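You operate a simulated robot arm through the tools that you are given. There is no shell and no other tool. Be economical: measure what you need, move in short steps, check, and stop when the job is done.

Carry out the task below with a simulated two-armed robot. There is one attempt and no reset: what you move stays moved.

Task
Stack the small jar marked "0 2 1" from the steel bench top on top of the small jar labelled "1 1 0". Stack the bag labelled "L71" from the steel bench top on top of the bag labelled "L79". Press the lance meter button three times. Turn the volume dial to 330. Turn the day dial three to WED. Take the nozzle from the rack shelf two and put it on the rack shelf three. Take the peach tub from the rack shelf three and put it on the ledge before the belt. Take the green tag from the store bench top and leave it on top of the blue ring binder. Stack the mint sealed jar from the top of the feed bench on top of the berry sealed jar. Any order will do. Set down upright: tub.

The check looks at the end state, three seconds after you hand in, the way a careful person would. Anything else that was tipped, shoved, dropped, spilled or broken makes it a failure.

Robot
Two 6-joint arms with two-finger grippers on one trunk, on a base that drives. Base frame: it is fixed to the floor where the robot stands at the start and does not move with it; the origin is under the middle of the robot, x ahead of it, y to its left, z up; the surface under the hand at the start is at about z = 0.86. Lengths are in m, angles in degrees, forces in N, time in s.
The left shoulder is at the start at [0.03, 0.178, 1.063], the right one opposite. With the tool pointing down near the work surface each hand reaches from about 0.48 to 0.82 m from the robot's upright axis, wherever it stands, measured 20 degrees to its own side. Places, roughly: bag [0.75, 0.25, 1]; day dial three [-10.5, -1.4, 0.9]; green tag [-10.5, -2.5, 1]; lance meter button [-10.1, 0.4, 1.1]; ledge before the belt (20x13 cm) [-8.58, 0.08, 0.84]; nozzle (4x4x8 cm) [-10.8, -1.4, 0.5]; rack shelf three [-10.7, -1.6, 0.9]; ring binder [-10.5, -3.75, 0.75]; sealed jar [-8.75, -3, 1]; small jar [0.75, 0.25, 1]; tub [-10.75, -1.75, 1]; volume dial [-9.2, 0.2, 0.9]. Payload 2.54 kg a hand.
Tool frame (each hand has its own): the origin (TCP) lies between the finger pads and is the grasp point; the fingertips stand 0.03 m ahead of it; z points along the fingers, y is the line along which they close. The gripper opens to 0.116 m. The gripper's body begins 0.095 m behind the TCP.
Orientation is told as [roll, pitch, yaw] about the base's x, y, z axes, in that order, counted from this pose: with the fingers straight down and closing along the base's y, the tool's x points along the base's -x, its y along +y and its z along -z.

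Tools
- The arms move only by the tool apply_moves. It takes "left_steps", "right_steps" or both (then of equal length, played together; a hand with none holds still); each is a list of rows, each a list of 7 numbers: the shift along the base's x, y, z in m, then the turn, a rotation vector about the base's x, y, z in degrees, then the opening, from 0 (shut) to 1 (fully open). In form: [[dx, dy, dz, wx, wy, wz, gripper], ...]. A call has 1 to 8 rows; each row is the pose to reach, as a shift and turn from the pose commanded when the call began. Rows are played at 5 a second. More than 0.05 m and 8.6 degrees between two rows, or a gripper value outside its range, and nothing of the call is played. A pose out of reach is approached as far as the arm can. The call stops where the force on the tool passes 40 N (or 10 N more than at its start, if that is more) or the arm is blocked; 0.2 s more then pass. The fingers move at their own pace (about 0.153 m/s each) and stop on an object; they squeeze with about 42 N. The grip force told is the motor's: it shows also when the fingers shut on nothing. Time passes only in rows, and 0.2 s behind the last, so rows that repeat a pose let the fingers close. The reply holds the time, the measured pose of the TCP, the force on the tool along the base axes, the opening and the grip force, in the units named above and with some noise, with the torque about the TCP (base axes, N m) and any sound that the robot's microphone picked up.
- Cameras (640 x 400 px; columns grow to the right, rows downward): "scene" is now at [0.06, 0.0091, 1.7727]; the picture's right is [0.13, -0.99, 0.00], its down [-0.77, -0.10, -0.63] and it looks along [0.63, 0.08, -0.77] (base axes); focal length 274 px, centre (320, 200). "left" rides on the left gripper at [0.069, 0.015, -0.122] in its tool frame; the picture's right is [-0.21, 0.98, 0.00], its down [-0.83, -0.18, -0.53] and it looks along [-0.52, -0.11, 0.85] (tool axes); focal length 251 px, centre (320, 200). "right" rides on the right gripper at [0.069, -0.015, -0.122] in its tool frame; the picture's right is [0.21, 0.98, 0.00], its down [-0.83, 0.18, -0.53] and it looks along [-0.52, 0.11, 0.85] (tool axes); focal length 251 px, centre (320, 200). There is no depth. A picture from a camera that has moved, and an enlarged one, comes with that camera's place and axes in the base frame and with its lens. The place of the scene camera against the robot may be out by one fixed shift of up to 0.025 m in any direction.
- snapshot(camera): a new picture of that camera. No time passes.
- slide_trunk(by): slides the trunk up (or, below 0, down) by that many m; the arms and the scene camera ride with it, the base frame stays. It gives what a move gives, with no picture.
- drive_base(legs): drives the robot by 1 to 6 legs, each [ahead, left, turn to the left] in m, m and degrees, along the robot's own axes; the way and the turn of a leg run together, so that a leg with both is an arc; at most 1.5 m and 180 degrees a leg. The arms and the cameras ride along, it lands a little off, and it stops where it bumps. It gives what a move gives.
- turn_head(pan, tilt): turns the head with the scene camera to pan (to the left, within 143 degrees either way) and tilt (down, from -29 to 69), counted from straight ahead of the robot. It gives what a move gives.
- close_up(camera, box): a new picture of the part [left, top, right, bottom] of that camera's present view, enlarged. No time passes.
- finish_job(): hands the job in; it is judged then, once.

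Go step by step. Nothing tells you exact positions but the pictures and the camera data: compare them with the known pose of the tool, close in by small moves and look again before you grip or let go. The budget is 217 turns and 228 pictures, counting those below and the enlarged ones. Unless the task says otherwise, let go and move clear before handing in, and close with one line.

The tools are called as a command line: name --argument value ..., lists and objects as JSON in quotes. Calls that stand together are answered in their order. apply_moves: Moves the arms, as the interface text tells. Its arguments: {"type":"object","properties":{"left_steps":{"type":"array","items":{"type":"array","items":{"type":"number"}}},"right_steps":{"type":"array","items":{"type":"array","items":{"type":"number"}}}},"required":[]} The other tools are called the same way: slide_trunk (by) slides the trunk up or down; drive_base (legs) drives the base; turn_head (pan, tilt) turns the head that bears the scene camera; snapshot (camera) takes a picture; close_up (camera, box) takes an enlarged picture of a part of a camera's view; finish_job () hands the job in.

At the start:

```text
clock: 0.0
left_tool_pos: [0.3793, 0.361, 1.2936]
left_tool_rot: [-0.1, -0.1, -0.1]
left_ft_force: [-0.1, -0.6, -0.4]
left_ft_torque: [-0.04, -0.02, 0.0]
left_gripper_width: 0.1158
left_grasp_force: 0.0
right_tool_pos: [0.4275, -0.0535, 1.3103]
right_tool_rot: [-0.1, 0.0, 0.0]
right_ft_force: [-0.1, 0.6, -0.1]
right_ft_torque: [0.01, 0.02, 0.03]
right_gripper_width: 0.1159
right_grasp_force: 0.0
trunk travel left (down, up): [-0.275, 0.265]
robot x, y, heading: [0.0017, -0.0003, -0.1]
head pan, tilt: [7.4, 50.8]
```

scene: 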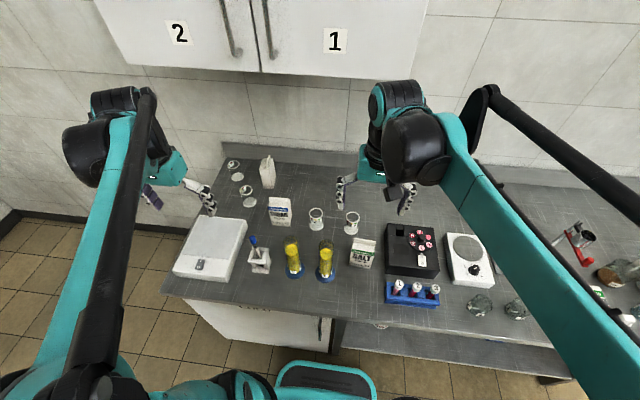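
right: 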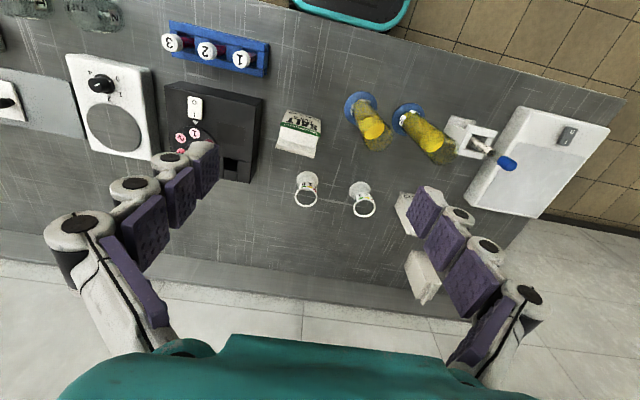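
left: 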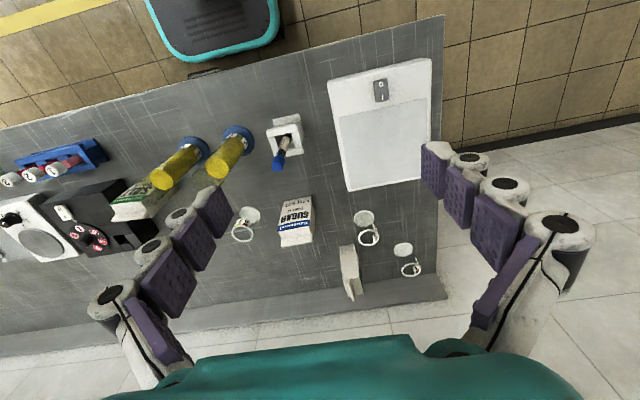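

I see a steel bench with small jars, bags (sugar, salt, another) and instruments. I'll enlarge the bench area to read the labels.

close_up --camera "scene" --box '[210, 140, 310, 220]'

close_up --camera "scene" --box '[290, 190, 390, 280]'

close_up --camera "left" --box '[220, 180, 440, 310]'

close_up --camera "right" --box '[260, 90, 440, 310]'

```text
5.00 times, centred on (260, 180) of scene
camera zoom: at [0.06, 0.0091, 1.7727], right [0.13, -0.99, 0.0], down [-0.77, -0.1, -0.63], along [0.63, 0.08, -0.77], focal length 1372 px, centre (620, 300)
```

zoom: 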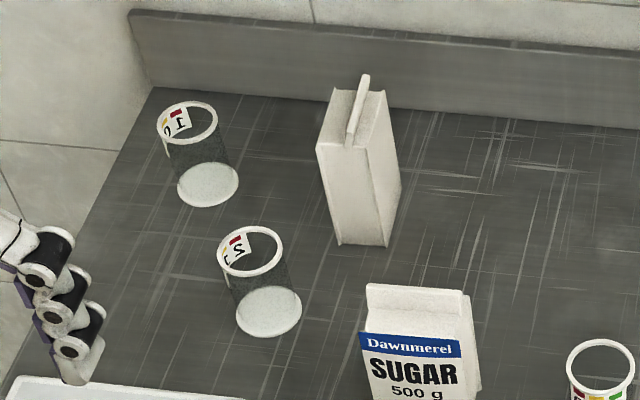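

```text
4.44 times, centred on (340, 235) of scene
camera zoom: at [0.06, 0.0091, 1.7727], right [0.13, -0.99, 0.0], down [-0.77, -0.1, -0.63], along [0.63, 0.08, -0.77], focal length 1219 px, centre (231, 44)
```

zoom: 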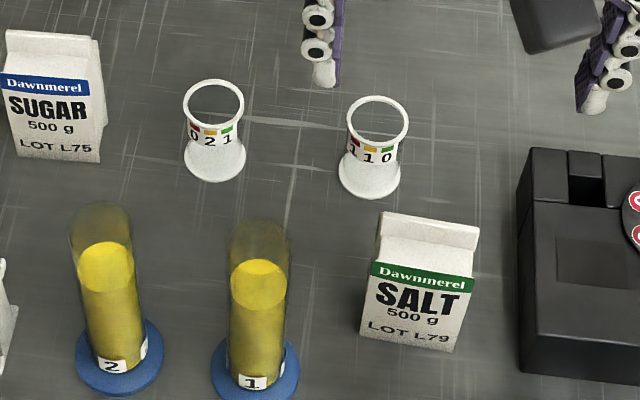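

```text
2.91 times, centred on (330, 245) of left
camera zoom: at [0.3105, 0.3765, 1.4143], right [0.22, 0.98, 0.0], down [0.82, -0.18, 0.54], along [0.52, -0.12, -0.84], focal length 731 px, centre (291, 69)
```

zoom: 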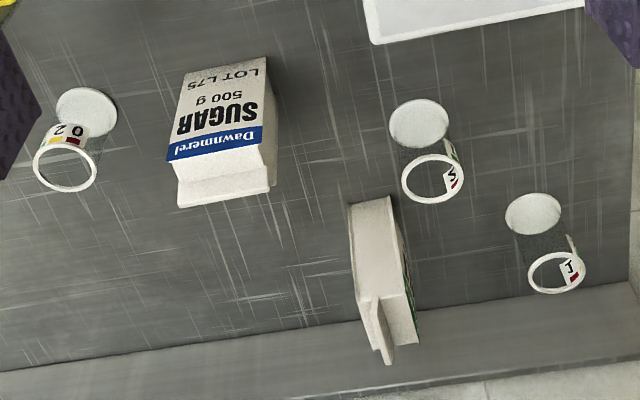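

```text
1.82 times, centred on (350, 200) of right
camera zoom: at [0.3579, -0.0686, 1.4316], right [-0.21, 0.98, 0.0], down [0.83, 0.18, 0.53], along [0.52, 0.11, -0.85], focal length 457 px, centre (266, 200)
```

zoom: 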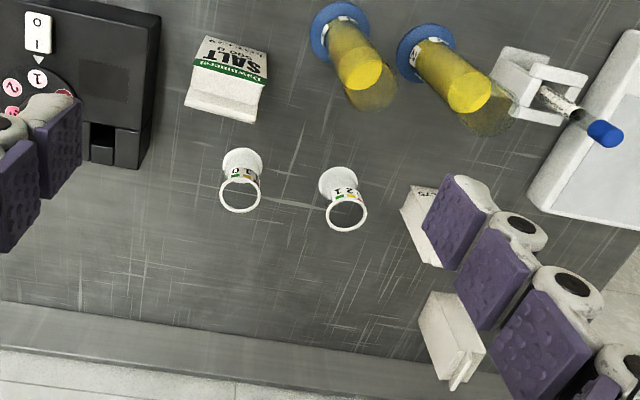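

Targets: jar 021 near (0.65, 0.10), jar 110 near (0.65, -0.04), bag L79 (SALT) by the right of it, and the white bag at the back probably L71. I'll check the front clearance of the base and look more closely at the bags' tops.

turn_head --pan 0 --tilt 65

apply_moves --left_steps '[[0.05, 0.0, -0.02, 0, 0, 0, 1], [0.1, 0.0, -0.04, 0, 0, 0, 1], [0.15, 0.0, -0.06, 0, 0, 0, 1], [0.15, 0.0, -0.08, 0, 0, 0, 1]]'

snapshot --camera "scene"

snapshot --camera "left"

```text
clock: 0.8
left_tool_pos: [0.3799, 0.361, 1.2947]
left_tool_rot: [0.0, -0.1, -0.1]
left_ft_force: [-0.3, -0.9, -0.5]
left_ft_torque: [-0.01, 0.01, 0.01]
left_gripper_width: 0.116
left_grasp_force: 0.0
right_tool_pos: [0.4262, -0.053, 1.3095]
right_tool_rot: [0.0, -0.2, 0.0]
right_ft_force: [0.1, -0.6, 0.3]
right_ft_torque: [0.0, -0.02, 0.03]
right_gripper_width: 0.116
right_grasp_force: 0.1
trunk travel left (down, up): [-0.275, 0.265]
robot x, y, heading: [0.0037, -0.0004, -0.2]
head pan, tilt: [0.0, 65.0]
```

```text
refused: row 1 steps farther than a row can; nothing moved
```

```text
220 pictures are left
camera scene: at [0.0452, -0.0008, 1.7557], right [0.0, -1.0, 0.0], down [-0.91, 0.0, -0.42], along [0.42, 0.0, -0.91], focal length 274 px, centre (320, 200)
```

scene: 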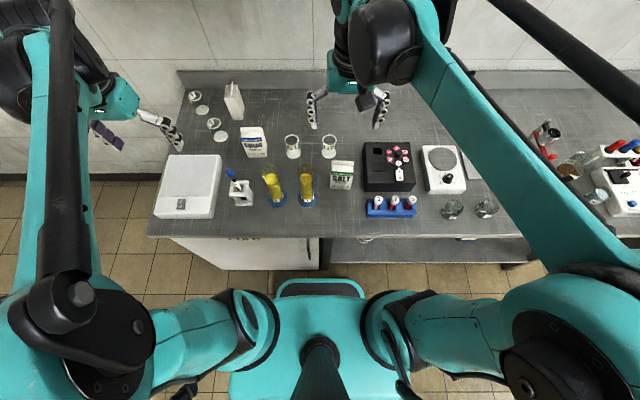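

```text
219 pictures are left
camera left: at [0.3105, 0.3765, 1.4142], right [0.22, 0.98, 0.0], down [0.82, -0.18, 0.54], along [0.52, -0.12, -0.84], focal length 251 px, centre (320, 200)
```

left: 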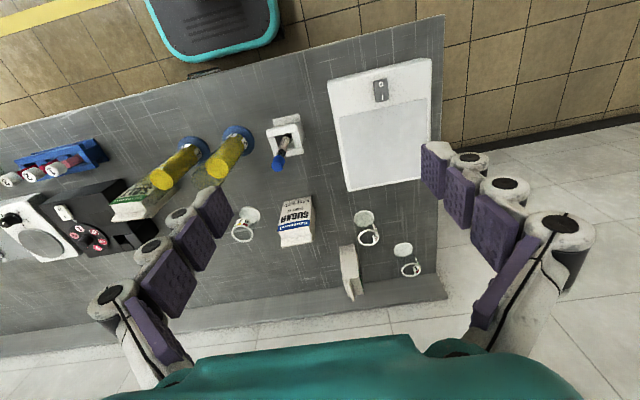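

Steps must be under 0.05 m in total; the front clearance is only about 5 cm. I'll move the left hand for a better look at the back bag.

apply_moves --left_steps '[[0.04, 0.0, -0.025, 0, 0, 0, 1], [0.08, 0.0, -0.05, 0, 0, 0, 1], [0.12, 0.0, -0.075, 0, 0, 0, 1], [0.14, 0.0, -0.1, 0, 0, 0, 1]]'

snapshot --camera "left"

```text
clock: 1.8
left_tool_pos: [0.5176, 0.3612, 1.1939]
left_tool_rot: [0.0, -0.1, 0.0]
left_ft_force: [-0.1, -0.2, -0.5]
left_ft_torque: [0.0, 0.01, -0.04]
left_gripper_width: 0.1159
left_grasp_force: 0.0
right_tool_pos: [0.4277, -0.0538, 1.3104]
right_tool_rot: [0.0, 0.0, 0.0]
right_ft_force: [0.6, 0.0, -0.2]
right_ft_torque: [0.02, 0.03, 0.0]
right_gripper_width: 0.1163
right_grasp_force: 0.0
trunk travel left (down, up): [-0.275, 0.265]
robot x, y, heading: [-0.0015, -0.0003, -0.1]
head pan, tilt: [0.0, 65.0]
```

```text
218 pictures are left
camera left: at [0.4479, 0.3765, 1.3134], right [0.22, 0.98, 0.0], down [0.83, -0.18, 0.54], along [0.52, -0.12, -0.84], focal length 251 px, centre (320, 200)
```

left: 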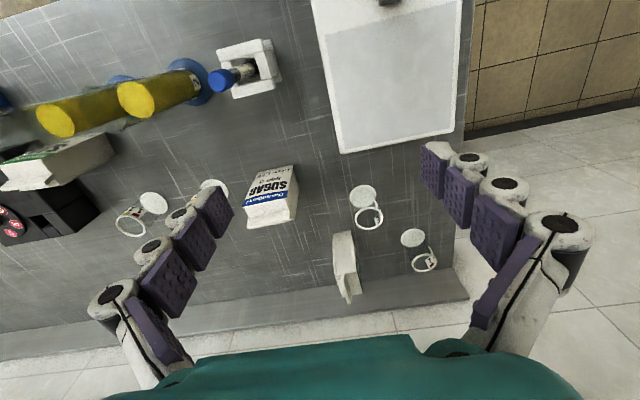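

close_up --camera "left" --box '[220, 150, 460, 310]'

close_up --camera "left" --box '[310, 220, 380, 310]'

close_up --camera "left" --box '[0, 120, 120, 200]'

```text
2.50 times, centred on (340, 230) of left
camera zoom: at [0.4479, 0.3765, 1.3134], right [0.22, 0.98, 0.0], down [0.83, -0.18, 0.54], along [0.52, -0.12, -0.84], focal length 629 px, centre (270, 125)
```

zoom: 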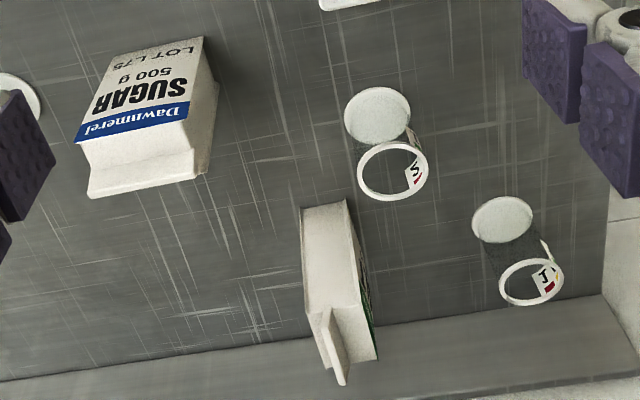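

```text
4.44 times, centred on (345, 265) of left
camera zoom: at [0.4479, 0.3765, 1.3134], right [0.22, 0.98, 0.0], down [0.83, -0.18, 0.54], along [0.52, -0.12, -0.84], focal length 1118 px, centre (209, -89)
```

zoom: 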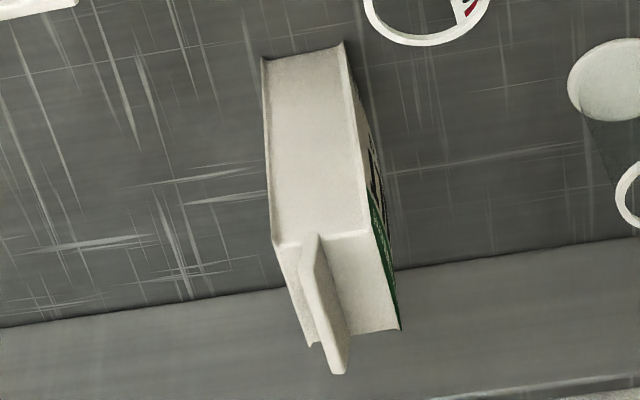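

```text
5.00 times, centred on (60, 160) of left
camera zoom: at [0.4479, 0.3765, 1.3134], right [0.22, 0.98, 0.0], down [0.83, -0.18, 0.54], along [0.52, -0.12, -0.84], focal length 1257 px, centre (1620, 400)
```

zoom: 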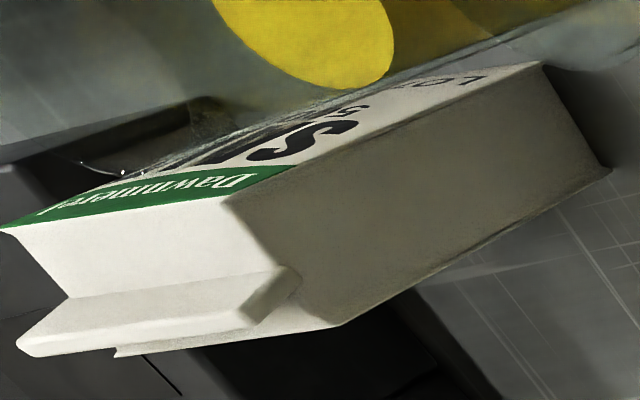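

Jar 021 stands at about (0.655, 0.101) with its rim at z≈0.93; 110 at (0.655, -0.043). I bring the left hand above 021 and move the right hand aside.

apply_moves --left_steps '[[0.02, -0.037, -0.013, 0, 0, 0, 1], [0.04, -0.075, -0.027, 0, 0, 0, 1], [0.059, -0.112, -0.04, 0, 0, 0, 1], [0.078, -0.149, -0.053, 0, 0, 0, 0.9], [0.098, -0.187, -0.067, 0, 0, 0, 0.85], [0.118, -0.224, -0.08, 0, 0, 0, 0.85], [0.137, -0.261, -0.09, 0, 0, 0, 0.85]]' --right_steps '[[-0.01, -0.045, 0, 0, 0, 0, 1], [-0.02, -0.09, 0, 0, 0, 0, 1], [-0.03, -0.135, 0, 0, 0, 0, 1], [-0.04, -0.18, 0, 0, 0, 0, 1], [-0.05, -0.22, 0, 0, 0, 0, 1], [-0.05, -0.25, 0, 0, 0, 0, 1], [-0.05, -0.25, 0, 0, 0, 0, 1]]'

snapshot --camera "left"

```text
clock: 3.4
left_tool_pos: [0.659, 0.1, 1.1032]
left_tool_rot: [-0.1, -0.1, 0.0]
left_ft_force: [0.6, -0.3, 0.1]
left_ft_torque: [0.01, 0.01, 0.02]
left_gripper_width: 0.0988
left_grasp_force: 0.1
right_tool_pos: [0.3765, -0.3032, 1.3106]
right_tool_rot: [-0.1, -0.1, 0.0]
right_ft_force: [0.5, 0.1, 0.3]
right_ft_torque: [0.04, 0.01, 0.03]
right_gripper_width: 0.116
right_grasp_force: 0.1
trunk travel left (down, up): [-0.275, 0.265]
robot x, y, heading: [0.0005, 0.0004, 0.0]
head pan, tilt: [0.0, 65.0]
```

```text
214 pictures are left
camera left: at [0.5898, 0.1154, 1.2242], right [0.21, 0.98, 0.0], down [0.83, -0.18, 0.54], along [0.52, -0.11, -0.84], focal length 251 px, centre (320, 200)
```

left: 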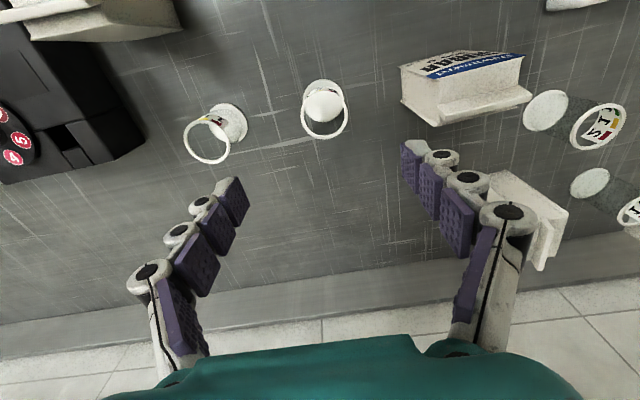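

Jar 021 looks to be around (0.659, 0.104). I descend partway and check again.

apply_moves --left_steps '[[0, 0.004, -0.045, 0, 0, 0, 0.85], [0, 0.004, -0.09, 0, 0, 0, 0.85], [0, 0.004, -0.125, 0, 0, 0, 0.85]]'

snapshot --camera "left"

snapshot --camera "right"

```text
clock: 4.2
left_tool_pos: [0.6552, 0.1053, 0.9784]
left_tool_rot: [0.0, -0.1, 0.0]
left_ft_force: [1.1, 0.1, 0.0]
left_ft_torque: [0.02, 0.04, 0.02]
left_gripper_width: 0.0985
left_grasp_force: 0.1
right_tool_pos: [0.3758, -0.3048, 1.3102]
right_tool_rot: [-0.1, 0.0, 0.1]
right_ft_force: [0.0, -0.1, -0.8]
right_ft_torque: [-0.02, 0.07, 0.0]
right_gripper_width: 0.1164
right_grasp_force: 0.0
trunk travel left (down, up): [-0.275, 0.265]
robot x, y, heading: [0.0014, 0.0005, -0.0]
head pan, tilt: [0.0, 65.0]
```

```text
213 pictures are left
camera left: at [0.5872, 0.1192, 1.0992], right [0.22, 0.98, 0.0], down [0.82, -0.18, 0.54], along [0.52, -0.12, -0.84], focal length 251 px, centre (320, 200)
```

left: 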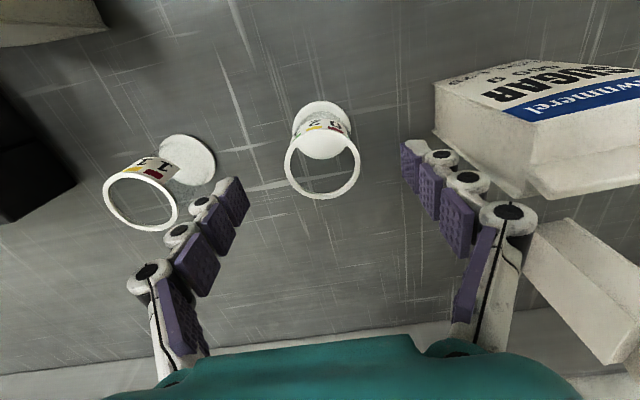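

```text
212 pictures are left
camera right: at [0.3067, -0.319, 1.4324], right [-0.21, 0.98, 0.0], down [0.83, 0.18, 0.53], along [0.52, 0.11, -0.85], focal length 251 px, centre (320, 200)
```

right: 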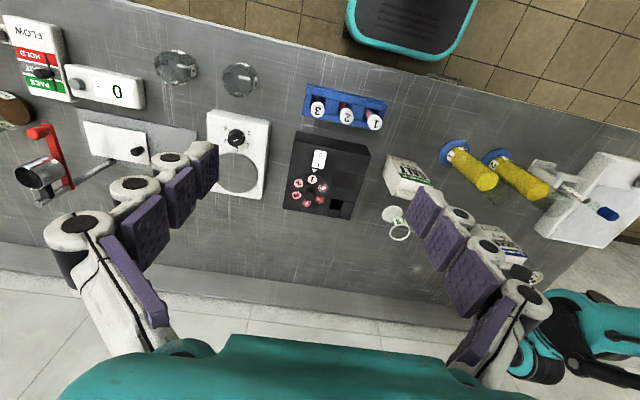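

Jar 021 is confirmed at (0.658, 0.104), rim z≈0.936. I descend and grip.

apply_moves --left_steps '[[0.002, 0, -0.035, 0, 0, 0, 0.85], [0.002, 0, -0.072, 0, 0, 0, 0.85], [0.002, 0, -0.072, 0, 0, 0, 0.2], [0.002, 0, -0.072, 0, 0, 0, 0.2], [0.002, 0, -0.072, 0, 0, 0, 0.2]]'

snapshot --camera "left"

```text
clock: 5.4
left_tool_pos: [0.6568, 0.1034, 0.9102]
left_tool_rot: [0.0, -0.1, -0.1]
left_ft_force: [-0.4, -0.1, -0.6]
left_ft_torque: [-0.01, -0.01, -0.02]
left_gripper_width: 0.0484
left_grasp_force: 41.8
right_tool_pos: [0.3734, -0.3029, 1.311]
right_tool_rot: [0.1, 0.1, -0.1]
right_ft_force: [-0.3, 0.2, 0.0]
right_ft_torque: [0.01, 0.05, 0.03]
right_gripper_width: 0.1161
right_grasp_force: 0.0
trunk travel left (down, up): [-0.275, 0.265]
robot x, y, heading: [-0.0012, -0.0016, -0.1]
head pan, tilt: [0.0, 65.0]
```

```text
211 pictures are left
camera left: at [0.5886, 0.1191, 1.03], right [0.22, 0.98, 0.0], down [0.82, -0.18, 0.54], along [0.52, -0.12, -0.84], focal length 251 px, centre (320, 200)
```

left: 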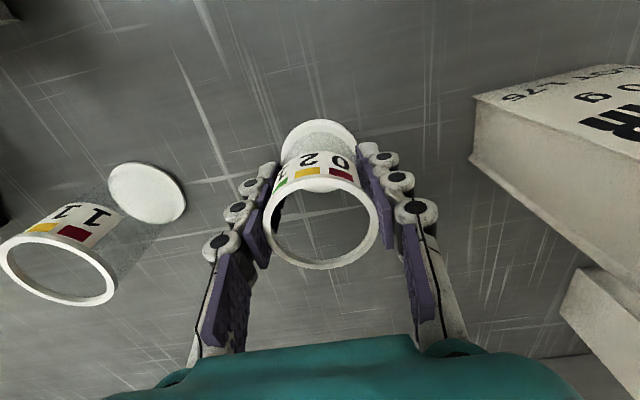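

Jar gripped. Jar 110 sits at about (0.657, -0.038); I lift 021 and carry it above.

apply_moves --left_steps '[[0, 0, 0.04, 0, 0, 0, 0.2], [0, 0, 0.08, 0, 0, 0, 0.2], [0, 0, 0.115, 0, 0, 0, 0.2], [0, -0.045, 0.115, 0, 0, 0, 0.2], [0, -0.09, 0.115, 0, 0, 0, 0.2], [0, -0.13, 0.115, 0, 0, 0, 0.2], [0, -0.1415, 0.115, 0, 0, 0, 0.2]]'

snapshot --camera "left"

snapshot --camera "right"

close_up --camera "scene" --box '[240, 80, 420, 200]'

```text
clock: 7.0
left_tool_pos: [0.6581, -0.0375, 1.0199]
left_tool_rot: [-0.1, -0.1, 0.1]
left_ft_force: [0.0, -0.1, -0.8]
left_ft_torque: [0.0, 0.03, 0.01]
left_gripper_width: 0.0232
left_grasp_force: 0.2
right_tool_pos: [0.3745, -0.3039, 1.3114]
right_tool_rot: [0.0, -0.1, -0.1]
right_ft_force: [0.9, -1.2, 1.4]
right_ft_torque: [-0.02, 0.0, 0.01]
right_gripper_width: 0.1158
right_grasp_force: 0.1
trunk travel left (down, up): [-0.275, 0.265]
robot x, y, heading: [0.0012, -0.0008, 0.1]
head pan, tilt: [0.0, 65.0]
```

```text
210 pictures are left
camera left: at [0.5895, -0.0224, 1.1409], right [0.21, 0.98, 0.0], down [0.82, -0.18, 0.54], along [0.52, -0.12, -0.84], focal length 251 px, centre (320, 200)
```

left: 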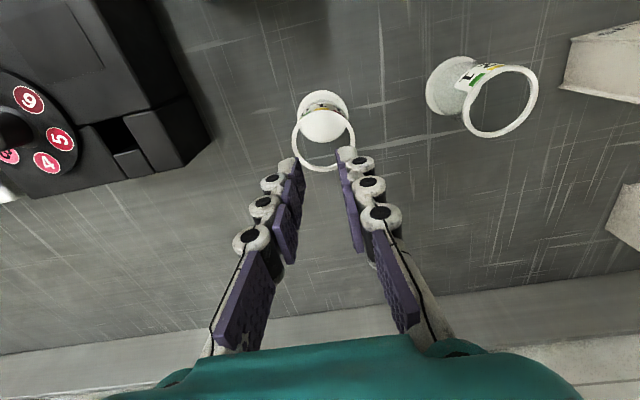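

```text
209 pictures are left
camera right: at [0.3061, -0.3185, 1.4326], right [-0.21, 0.98, 0.0], down [0.83, 0.18, 0.53], along [0.52, 0.11, -0.85], focal length 251 px, centre (320, 200)
```

right: 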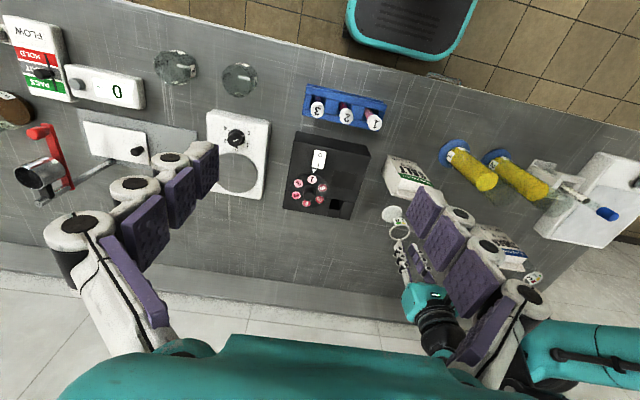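

```text
3.33 times, centred on (330, 140) of scene
camera zoom: at [0.0456, -0.0005, 1.7556], right [0.0, -1.0, 0.0], down [-0.91, 0.0, -0.42], along [0.42, 0.0, -0.91], focal length 914 px, centre (287, 400)
```

zoom: 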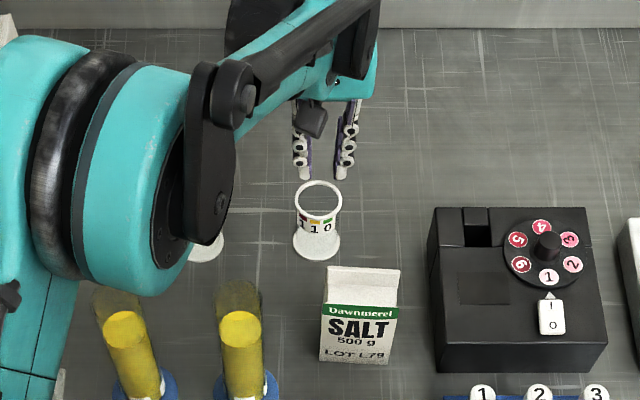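

The jar slipped out and is still standing. I go back above it, look again, and will grip lower and lift more gently.

apply_moves --left_steps '[[0, 0.045, 0.0, 0, 0, 0, 0.5], [0, 0.09, 0, 0, 0, 0, 0.85], [0, 0.135, 0, 0, 0, 0, 0.85], [0, 0.1395, -0.025, 0, 0, 0, 0.85]]'

snapshot --camera "left"

close_up --camera "left" --box '[260, 90, 380, 210]'

```text
clock: 8.0
left_tool_pos: [0.6596, 0.106, 0.9953]
left_tool_rot: [0.0, -0.1, 0.0]
left_ft_force: [0.0, -0.5, 0.4]
left_ft_torque: [0.0, -0.01, -0.02]
left_gripper_width: 0.0983
left_grasp_force: 0.0
right_tool_pos: [0.3758, -0.3046, 1.3106]
right_tool_rot: [0.0, 0.0, -0.1]
right_ft_force: [0.4, -0.8, -0.1]
right_ft_torque: [-0.02, 0.0, -0.02]
right_gripper_width: 0.1159
right_grasp_force: 0.1
trunk travel left (down, up): [-0.275, 0.265]
robot x, y, heading: [0.0016, -0.0018, 0.2]
head pan, tilt: [0.0, 65.0]
```

```text
207 pictures are left
camera left: at [0.5908, 0.1197, 1.1137], right [0.22, 0.98, 0.0], down [0.82, -0.18, 0.53], along [0.52, -0.12, -0.84], focal length 251 px, centre (320, 200)
```

left: 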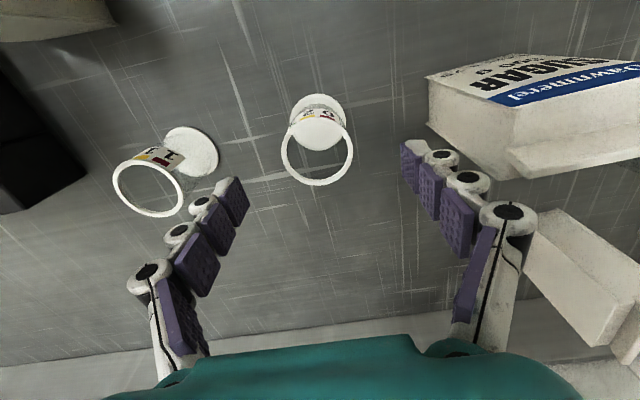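

```text
3.33 times, centred on (320, 150) of left
camera zoom: at [0.5908, 0.1197, 1.1137], right [0.22, 0.98, 0.0], down [0.82, -0.18, 0.53], along [0.52, -0.12, -0.84], focal length 838 px, centre (320, 367)
```

zoom: 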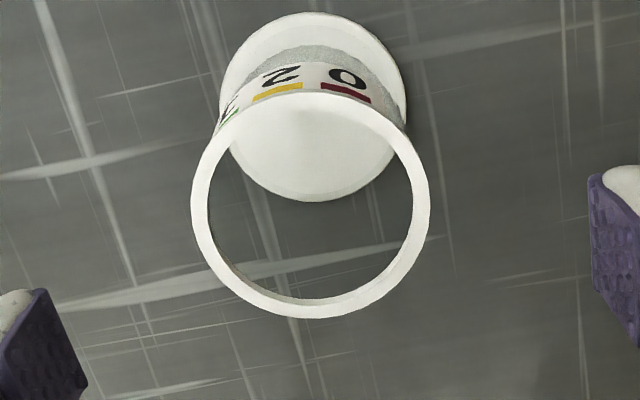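

I read the jar as having a base flange about 56 mm and a rim about 50 mm. I grip lower now, squeeze for longer and lift just a little to see.

apply_moves --left_steps '[[-0.001, -0.002, -0.045, 0, 0, 0, 0.85], [-0.001, -0.002, -0.085, 0, 0, 0, 0.85], [-0.001, -0.002, -0.1, 0, 0, 0, 0.85], [-0.001, -0.002, -0.1, 0, 0, 0, 0.0], [-0.001, -0.002, -0.1, 0, 0, 0, 0.0], [-0.001, -0.002, -0.1, 0, 0, 0, 0.0], [-0.001, -0.002, -0.1, 0, 0, 0, 0.0], [-0.001, -0.002, -0.1, 0, 0, 0, 0.0]]'

apply_moves --left_steps '[[0, 0, 0.004, 0, 0, 0, 0.0], [0, 0, 0.008, 0, 0, 0, 0.0], [0, 0, 0.014, 0, 0, 0, 0.0]]'

snapshot --camera "left"

```text
clock: 9.8
left_tool_pos: [0.6594, 0.1009, 0.8958]
left_tool_rot: [0.0, -0.1, -0.1]
left_ft_force: [1.0, -0.8, -1.2]
left_ft_torque: [-0.01, 0.03, 0.01]
left_gripper_width: 0.0483
left_grasp_force: 41.9
right_tool_pos: [0.3743, -0.3036, 1.3106]
right_tool_rot: [0.0, 0.1, 0.0]
right_ft_force: [-0.9, -0.7, 0.2]
right_ft_torque: [-0.01, 0.01, -0.01]
right_gripper_width: 0.1161
right_grasp_force: 0.1
trunk travel left (down, up): [-0.275, 0.265]
robot x, y, heading: [-0.0034, -0.0018, -0.2]
head pan, tilt: [0.0, 65.0]
```

```text
clock: 10.6
left_tool_pos: [0.6581, 0.1014, 0.911]
left_tool_rot: [0.0, 0.0, -0.1]
left_ft_force: [0.2, -0.6, 0.3]
left_ft_torque: [0.01, 0.04, 0.0]
left_gripper_width: 0.0481
left_grasp_force: 41.5
right_tool_pos: [0.3754, -0.3049, 1.3102]
right_tool_rot: [0.0, 0.0, 0.0]
right_ft_force: [0.1, -0.4, 0.0]
right_ft_torque: [0.01, 0.03, 0.0]
right_gripper_width: 0.116
right_grasp_force: 0.2
trunk travel left (down, up): [-0.275, 0.265]
robot x, y, heading: [-0.0002, 0.0027, 0.1]
head pan, tilt: [0.0, 65.0]
```

```text
205 pictures are left
camera left: at [0.5886, 0.1156, 1.0315], right [0.22, 0.98, 0.0], down [0.82, -0.18, 0.54], along [0.52, -0.12, -0.84], focal length 251 px, centre (320, 200)
```

left: 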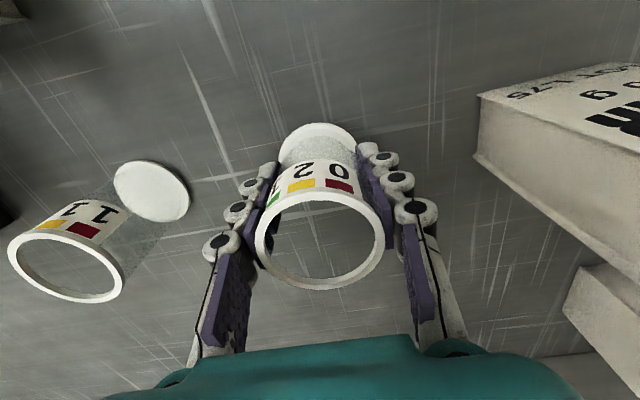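

The jar rises with the hand this time. I lift gently on.

apply_moves --left_steps '[[0, 0, 0.015, 0, 0, 0, 0.0], [0, 0, 0.03, 0, 0, 0, 0.0], [0, 0, 0.045, 0, 0, 0, 0.0], [0, 0, 0.06, 0, 0, 0, 0.0], [0, 0, 0.075, 0, 0, 0, 0.0], [0, 0, 0.085, 0, 0, 0, 0.0]]'

snapshot --camera "left"

```text
clock: 12.0
left_tool_pos: [0.6584, 0.1001, 0.9954]
left_tool_rot: [0.1, -0.1, -0.1]
left_ft_force: [0.5, 0.1, -0.1]
left_ft_torque: [-0.02, -0.01, 0.01]
left_gripper_width: 0.048
left_grasp_force: 42.0
right_tool_pos: [0.3732, -0.3035, 1.311]
right_tool_rot: [0.0, 0.0, 0.1]
right_ft_force: [0.7, -0.1, -0.5]
right_ft_torque: [-0.01, -0.02, -0.02]
right_gripper_width: 0.1161
right_grasp_force: 0.0
trunk travel left (down, up): [-0.275, 0.265]
robot x, y, heading: [0.0011, 0.001, 0.0]
head pan, tilt: [0.0, 65.0]
```

```text
204 pictures are left
camera left: at [0.5889, 0.1147, 1.1152], right [0.22, 0.98, 0.0], down [0.82, -0.18, 0.54], along [0.52, -0.12, -0.84], focal length 251 px, centre (320, 200)
```

left: 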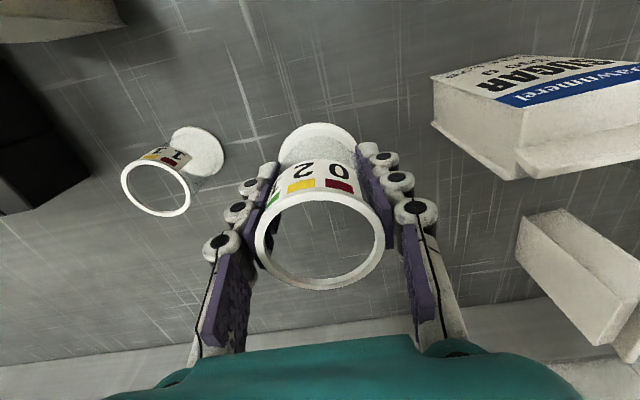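

Held firmly. I raise a little more and carry it above jar 110 at (0.658, -0.038).

apply_moves --left_steps '[[0, 0, 0.02, 0, 0, 0, 0.0], [0, -0.025, 0.025, 0, 0, 0, 0.0], [0, -0.05, 0.025, 0, 0, 0, 0.0], [0, -0.075, 0.025, 0, 0, 0, 0.0], [0, -0.1, 0.025, 0, 0, 0, 0.0], [0, -0.125, 0.025, 0, 0, 0, 0.0], [0, -0.1385, 0.025, 0, 0, 0, 0.0], [0, -0.1385, 0.025, 0, 0, 0, 0.0]]'

snapshot --camera "left"

close_up --camera "right" --box '[340, 170, 460, 290]'

close_up --camera "scene" --box '[280, 80, 400, 200]'

```text
clock: 13.8
left_tool_pos: [0.6564, -0.0389, 1.022]
left_tool_rot: [-0.1, -0.2, 0.0]
left_ft_force: [0.0, 0.5, 0.1]
left_ft_torque: [0.01, 0.0, 0.01]
left_gripper_width: 0.048
left_grasp_force: 41.8
right_tool_pos: [0.3739, -0.3038, 1.3119]
right_tool_rot: [0.0, 0.0, 0.0]
right_ft_force: [0.6, 0.1, 0.3]
right_ft_torque: [0.03, 0.0, -0.04]
right_gripper_width: 0.1163
right_grasp_force: 0.2
trunk travel left (down, up): [-0.275, 0.265]
robot x, y, heading: [0.0007, 0.0007, -0.2]
head pan, tilt: [0.0, 65.0]
```

```text
203 pictures are left
camera left: at [0.5877, -0.0233, 1.1423], right [0.22, 0.98, 0.0], down [0.82, -0.18, 0.54], along [0.52, -0.12, -0.84], focal length 251 px, centre (320, 200)
```

left: 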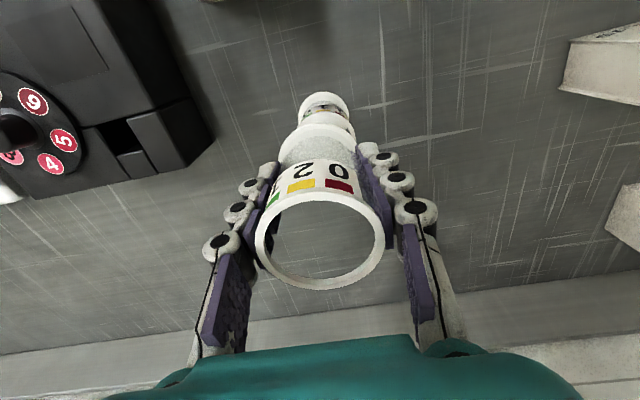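

```text
3.33 times, centred on (400, 230) of right
camera zoom: at [0.3059, -0.3187, 1.4326], right [-0.21, 0.98, 0.0], down [0.83, 0.18, 0.53], along [0.52, 0.11, -0.85], focal length 838 px, centre (53, 100)
```

zoom: 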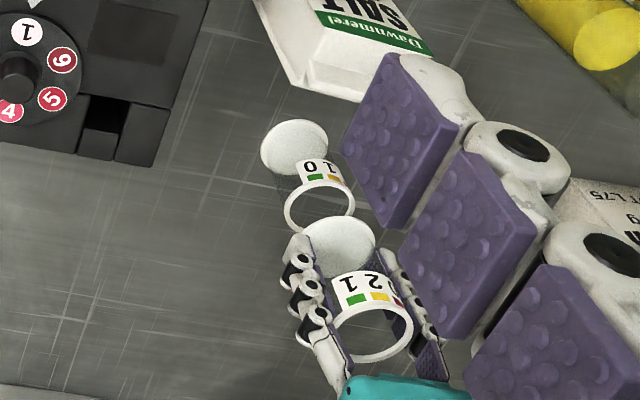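

```text
3.33 times, centred on (340, 140) of scene
camera zoom: at [0.0453, -0.0008, 1.7556], right [0.0, -1.0, 0.0], down [-0.91, 0.0, -0.42], along [0.42, 0.0, -0.91], focal length 914 px, centre (253, 400)
```

zoom: 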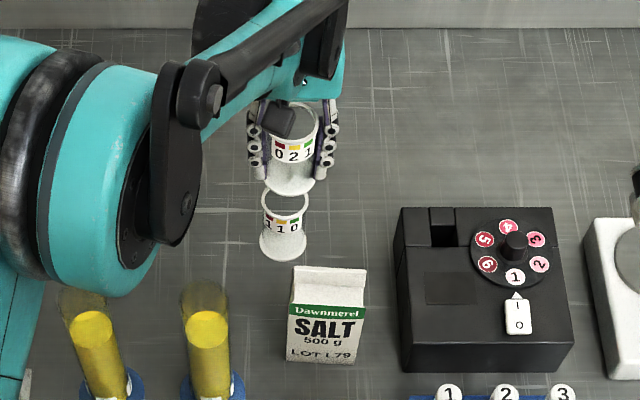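

I need finer alignment before lowering; enlarging the left view.

close_up --camera "left" --box '[270, 80, 370, 170]'

```text
4.44 times, centred on (320, 125) of left
camera zoom: at [0.5877, -0.0233, 1.1423], right [0.22, 0.98, 0.0], down [0.82, -0.18, 0.54], along [0.52, -0.12, -0.84], focal length 1118 px, centre (320, 533)
```

zoom: 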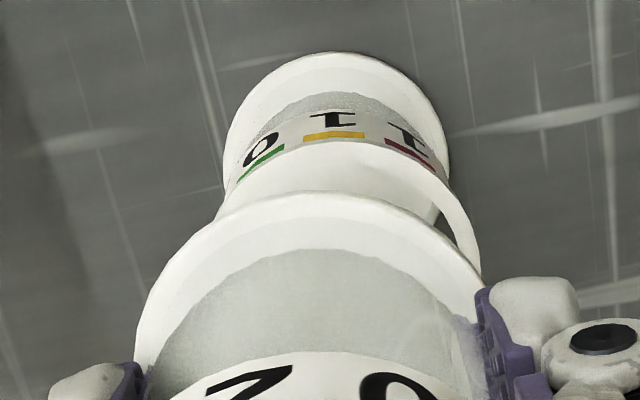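

The lower jar centre is about 5 mm to +y of the upper. I shift by that and lower toward contact.

apply_moves --left_steps '[[0, 0.005, 0, 0, 0, 0, 0.0], [0, 0.005, -0.015, 0, 0, 0, 0.0], [0, 0.005, -0.03, 0, 0, 0, 0.0]]'

close_up --camera "left" --box '[270, 80, 370, 170]'

close_up --camera "right" --box '[340, 170, 440, 260]'

```text
clock: 14.6
left_tool_pos: [0.6583, -0.0329, 0.9919]
left_tool_rot: [0.0, -0.2, 0.0]
left_ft_force: [-1.2, 0.0, -0.4]
left_ft_torque: [-0.03, 0.01, -0.02]
left_gripper_width: 0.048
left_grasp_force: 42.3
right_tool_pos: [0.3743, -0.3044, 1.3102]
right_tool_rot: [0.0, 0.0, 0.0]
right_ft_force: [-0.1, -0.5, -0.7]
right_ft_torque: [-0.02, 0.06, 0.01]
right_gripper_width: 0.1163
right_grasp_force: 0.0
trunk travel left (down, up): [-0.275, 0.265]
robot x, y, heading: [0.0003, -0.0033, -0.2]
head pan, tilt: [0.0, 65.0]
```

```text
4.44 times, centred on (320, 125) of left
camera zoom: at [0.5884, -0.0185, 1.1119], right [0.22, 0.98, 0.0], down [0.82, -0.18, 0.54], along [0.52, -0.12, -0.84], focal length 1118 px, centre (320, 533)
```

zoom: 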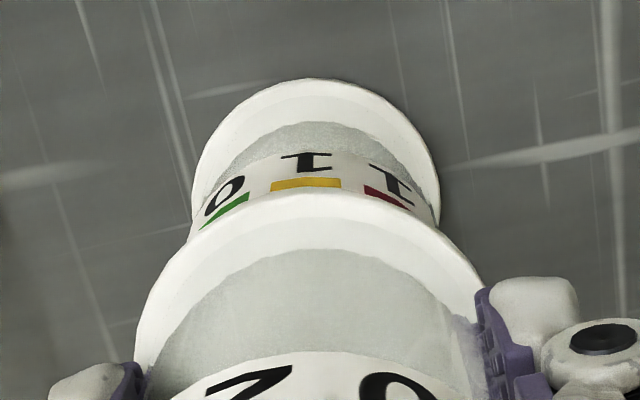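

```text
4.44 times, centred on (390, 215) of right
camera zoom: at [0.3061, -0.3189, 1.4325], right [-0.21, 0.98, 0.0], down [0.83, 0.18, 0.53], along [0.52, 0.11, -0.85], focal length 1118 px, centre (9, 133)
```

zoom: 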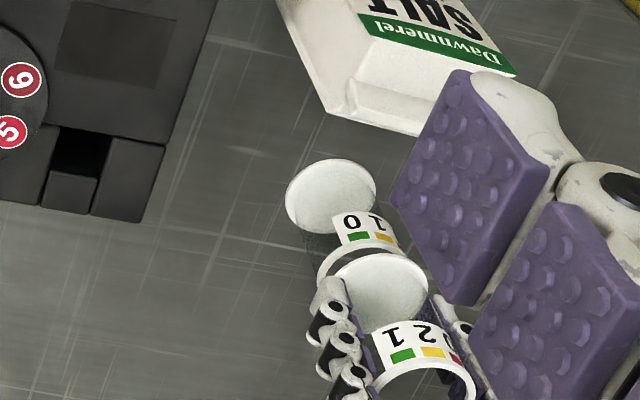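

Now aligned within a millimetre. I lower in tiny steps to contact.

apply_moves --left_steps '[[0, 0.0005, -0.004, 0, 0, 0, 0.0], [0, 0.0005, -0.008, 0, 0, 0, 0.0], [0, 0.0005, -0.012, 0, 0, 0, 0.0], [0, 0.0005, -0.012, 0, 0, 0, 0.0]]'

close_up --camera "right" --box '[340, 170, 440, 260]'

```text
clock: 15.6
left_tool_pos: [0.6572, -0.0335, 0.9798]
left_tool_rot: [0.0, -0.1, -0.1]
left_ft_force: [0.4, -0.2, -0.9]
left_ft_torque: [-0.02, -0.02, -0.01]
left_gripper_width: 0.0481
left_grasp_force: 42.2
right_tool_pos: [0.3746, -0.3044, 1.3114]
right_tool_rot: [0.0, 0.0, 0.0]
right_ft_force: [0.2, 0.2, 0.6]
right_ft_torque: [0.01, 0.0, -0.02]
right_gripper_width: 0.1161
right_grasp_force: 0.1
trunk travel left (down, up): [-0.275, 0.265]
robot x, y, heading: [-0.0018, -0.0009, -0.1]
head pan, tilt: [0.0, 65.0]
```

```text
4.44 times, centred on (390, 215) of right
camera zoom: at [0.3058, -0.3189, 1.4326], right [-0.21, 0.98, 0.0], down [0.83, 0.18, 0.53], along [0.52, 0.11, -0.85], focal length 1118 px, centre (9, 133)
```

zoom: 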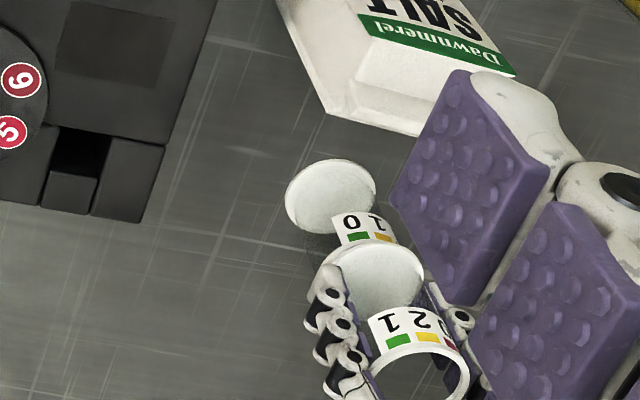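

apply_moves --left_steps '[[0, 0, -0.003, 0, 0, 0, 0.0], [0, 0, -0.006, 0, 0, 0, 0.0], [0, 0, -0.008, 0, 0, 0, 0.0]]'

close_up --camera "right" --box '[340, 170, 440, 260]'

```text
clock: 16.4
left_tool_pos: [0.6569, -0.0319, 0.9724]
left_tool_rot: [-0.1, -0.2, 0.0]
left_ft_force: [6.1, 1.2, 32.6]
left_ft_torque: [-0.01, -0.17, 0.0]
left_gripper_width: 0.0481
left_grasp_force: 42.4
right_tool_pos: [0.3724, -0.3038, 1.3112]
right_tool_rot: [-0.1, -0.1, 0.0]
right_ft_force: [0.4, -0.2, -0.5]
right_ft_torque: [0.0, -0.04, 0.02]
right_gripper_width: 0.116
right_grasp_force: 0.1
trunk travel left (down, up): [-0.275, 0.265]
robot x, y, heading: [-0.0003, -0.0001, 0.0]
head pan, tilt: [0.0, 65.0]
```

```text
4.44 times, centred on (390, 215) of right
camera zoom: at [0.3033, -0.3187, 1.4335], right [-0.21, 0.98, 0.0], down [0.82, 0.18, 0.54], along [0.52, 0.11, -0.84], focal length 1118 px, centre (9, 133)
```

zoom: 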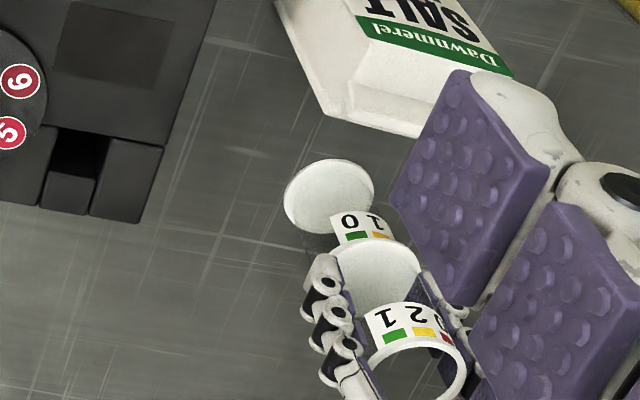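

Contact at 32 N; I ease up to take the load off, open, and look.

apply_moves --left_steps '[[0, 0, 0.0015, 0, 0, 0, 0.0], [0, 0, 0.003, 0, 0, 0, 0.0]]'

apply_moves --left_steps '[[0, 0, 0, 0, 0, 0, 0.45], [0, 0, 0, 0, 0, 0, 0.6], [0, 0, 0, 0, 0, 0, 0.75], [0, 0, 0, 0, 0, 0, 0.85]]'

snapshot --camera "left"

```text
clock: 17.0
left_tool_pos: [0.6558, -0.0316, 0.9732]
left_tool_rot: [0.0, -0.1, -0.1]
left_ft_force: [-0.6, 1.1, 2.8]
left_ft_torque: [0.02, 0.03, -0.01]
left_gripper_width: 0.0481
left_grasp_force: 41.8
right_tool_pos: [0.3727, -0.3038, 1.3111]
right_tool_rot: [0.0, 0.0, 0.0]
right_ft_force: [0.4, -0.1, -0.2]
right_ft_torque: [-0.01, -0.04, 0.01]
right_gripper_width: 0.116
right_grasp_force: 0.3
trunk travel left (down, up): [-0.275, 0.265]
robot x, y, heading: [0.0031, -0.0008, -0.1]
head pan, tilt: [0.0, 65.0]
```

```text
clock: 18.0
left_tool_pos: [0.6578, -0.0324, 0.973]
left_tool_rot: [0.0, -0.2, -0.1]
left_ft_force: [0.4, -0.7, 0.2]
left_ft_torque: [0.03, 0.01, 0.01]
left_gripper_width: 0.0986
left_grasp_force: 0.1
right_tool_pos: [0.3745, -0.3034, 1.3109]
right_tool_rot: [0.1, 0.0, 0.0]
right_ft_force: [0.2, -0.6, 0.6]
right_ft_torque: [0.01, -0.01, 0.0]
right_gripper_width: 0.1161
right_grasp_force: 0.1
trunk travel left (down, up): [-0.275, 0.265]
robot x, y, heading: [-0.0025, 0.0015, -0.2]
head pan, tilt: [0.0, 65.0]
```

```text
195 pictures are left
camera left: at [0.588, -0.017, 1.0945], right [0.22, 0.98, 0.0], down [0.82, -0.18, 0.54], along [0.52, -0.12, -0.84], focal length 251 px, centre (320, 200)
```

left: 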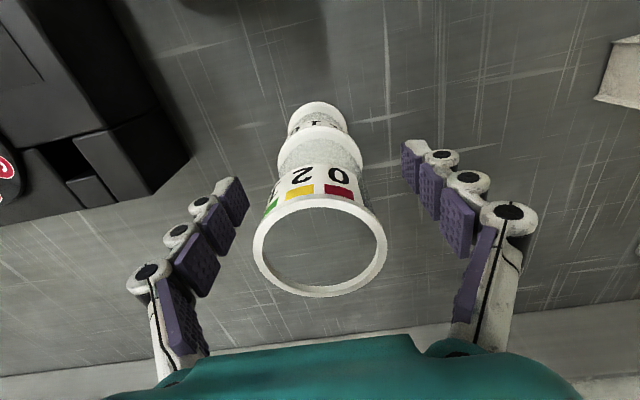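

Jar 021 stands on 110. I raise the hand clear and return it to the left.

apply_moves --left_steps '[[0, 0, 0.045, 0, 0, 0, 0.85], [0, 0, 0.09, 0, 0, 0, 0.85], [0, 0, 0.135, 0, 0, 0, 0.85], [0, 0, 0.18, 0, 0, 0, 1], [-0.02, 0.04, 0.2, 0, 0, 0, 1], [-0.04, 0.08, 0.2, 0, 0, 0, 1], [-0.06, 0.12, 0.2, 0, 0, 0, 1], [-0.08, 0.16, 0.2, 0, 0, 0, 1]]'

apply_moves --left_steps '[[0, 0.045, 0, 0, 0, 0, 1], [0, 0.09, 0, 0, 0, 0, 1], [0, 0.135, 0, 0, 0, 0, 1], [0, 0.18, 0, 0, 0, 0, 1]]'

drive_base --legs '[[0.03, 0.15, 0]]'

snapshot --camera "scene"

snapshot --camera "left"

```text
clock: 19.8
left_tool_pos: [0.5795, 0.1285, 1.1732]
left_tool_rot: [-0.1, -0.2, -0.1]
left_ft_force: [-0.3, 1.4, 0.4]
left_ft_torque: [-0.03, -0.01, -0.01]
left_gripper_width: 0.1158
left_grasp_force: 0.0
right_tool_pos: [0.3729, -0.3033, 1.312]
right_tool_rot: [0.0, 0.0, 0.1]
right_ft_force: [0.2, 1.3, -0.5]
right_ft_torque: [-0.06, 0.0, -0.01]
right_gripper_width: 0.116
right_grasp_force: 0.1
trunk travel left (down, up): [-0.275, 0.265]
robot x, y, heading: [-0.0008, -0.0034, 0.1]
head pan, tilt: [0.0, 65.0]
```

```text
clock: 20.8
left_tool_pos: [0.5785, 0.3099, 1.1741]
left_tool_rot: [-0.1, 0.0, -0.1]
left_ft_force: [0.2, 0.5, -0.3]
left_ft_torque: [-0.02, 0.01, 0.04]
left_gripper_width: 0.1163
left_grasp_force: 0.1
right_tool_pos: [0.3743, -0.3029, 1.312]
right_tool_rot: [-0.1, 0.0, 0.0]
right_ft_force: [0.9, 0.0, 0.1]
right_ft_torque: [-0.05, 0.01, 0.0]
right_gripper_width: 0.1161
right_grasp_force: 0.0
trunk travel left (down, up): [-0.275, 0.265]
robot x, y, heading: [0.0018, 0.0052, 0.2]
head pan, tilt: [0.0, 65.0]
```

```text
clock: 22.2
left_tool_pos: [0.6083, 0.4585, 1.1737]
left_tool_rot: [-0.1, -0.1, -0.1]
left_ft_force: [-0.5, 0.6, 0.0]
left_ft_torque: [-0.04, 0.0, -0.03]
left_gripper_width: 0.1157
left_grasp_force: 0.0
right_tool_pos: [0.4033, -0.1544, 1.3114]
right_tool_rot: [0.0, 0.1, -0.1]
right_ft_force: [0.0, 0.7, -0.1]
right_ft_torque: [-0.03, 0.02, 0.0]
right_gripper_width: 0.1159
right_grasp_force: 0.0
trunk travel left (down, up): [-0.275, 0.265]
robot x, y, heading: [0.0237, 0.1467, -0.2]
head pan, tilt: [0.0, 65.0]
```

```text
194 pictures are left
camera scene: at [0.0752, 0.1503, 1.7556], right [0.0, -1.0, 0.0], down [-0.91, 0.0, -0.42], along [0.42, 0.0, -0.91], focal length 274 px, centre (320, 200)
```

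scene: 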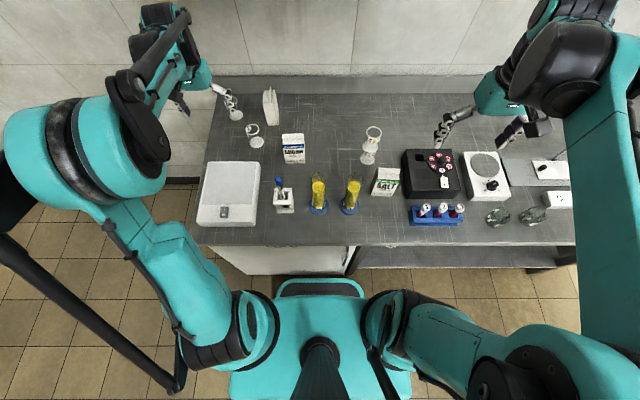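

```text
193 pictures are left
camera left: at [0.5388, 0.4741, 1.2944], right [0.22, 0.98, 0.0], down [0.82, -0.18, 0.54], along [0.52, -0.12, -0.84], focal length 251 px, centre (320, 200)
```

left: 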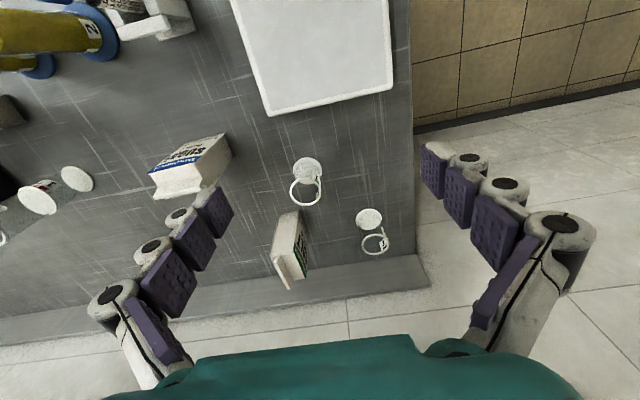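

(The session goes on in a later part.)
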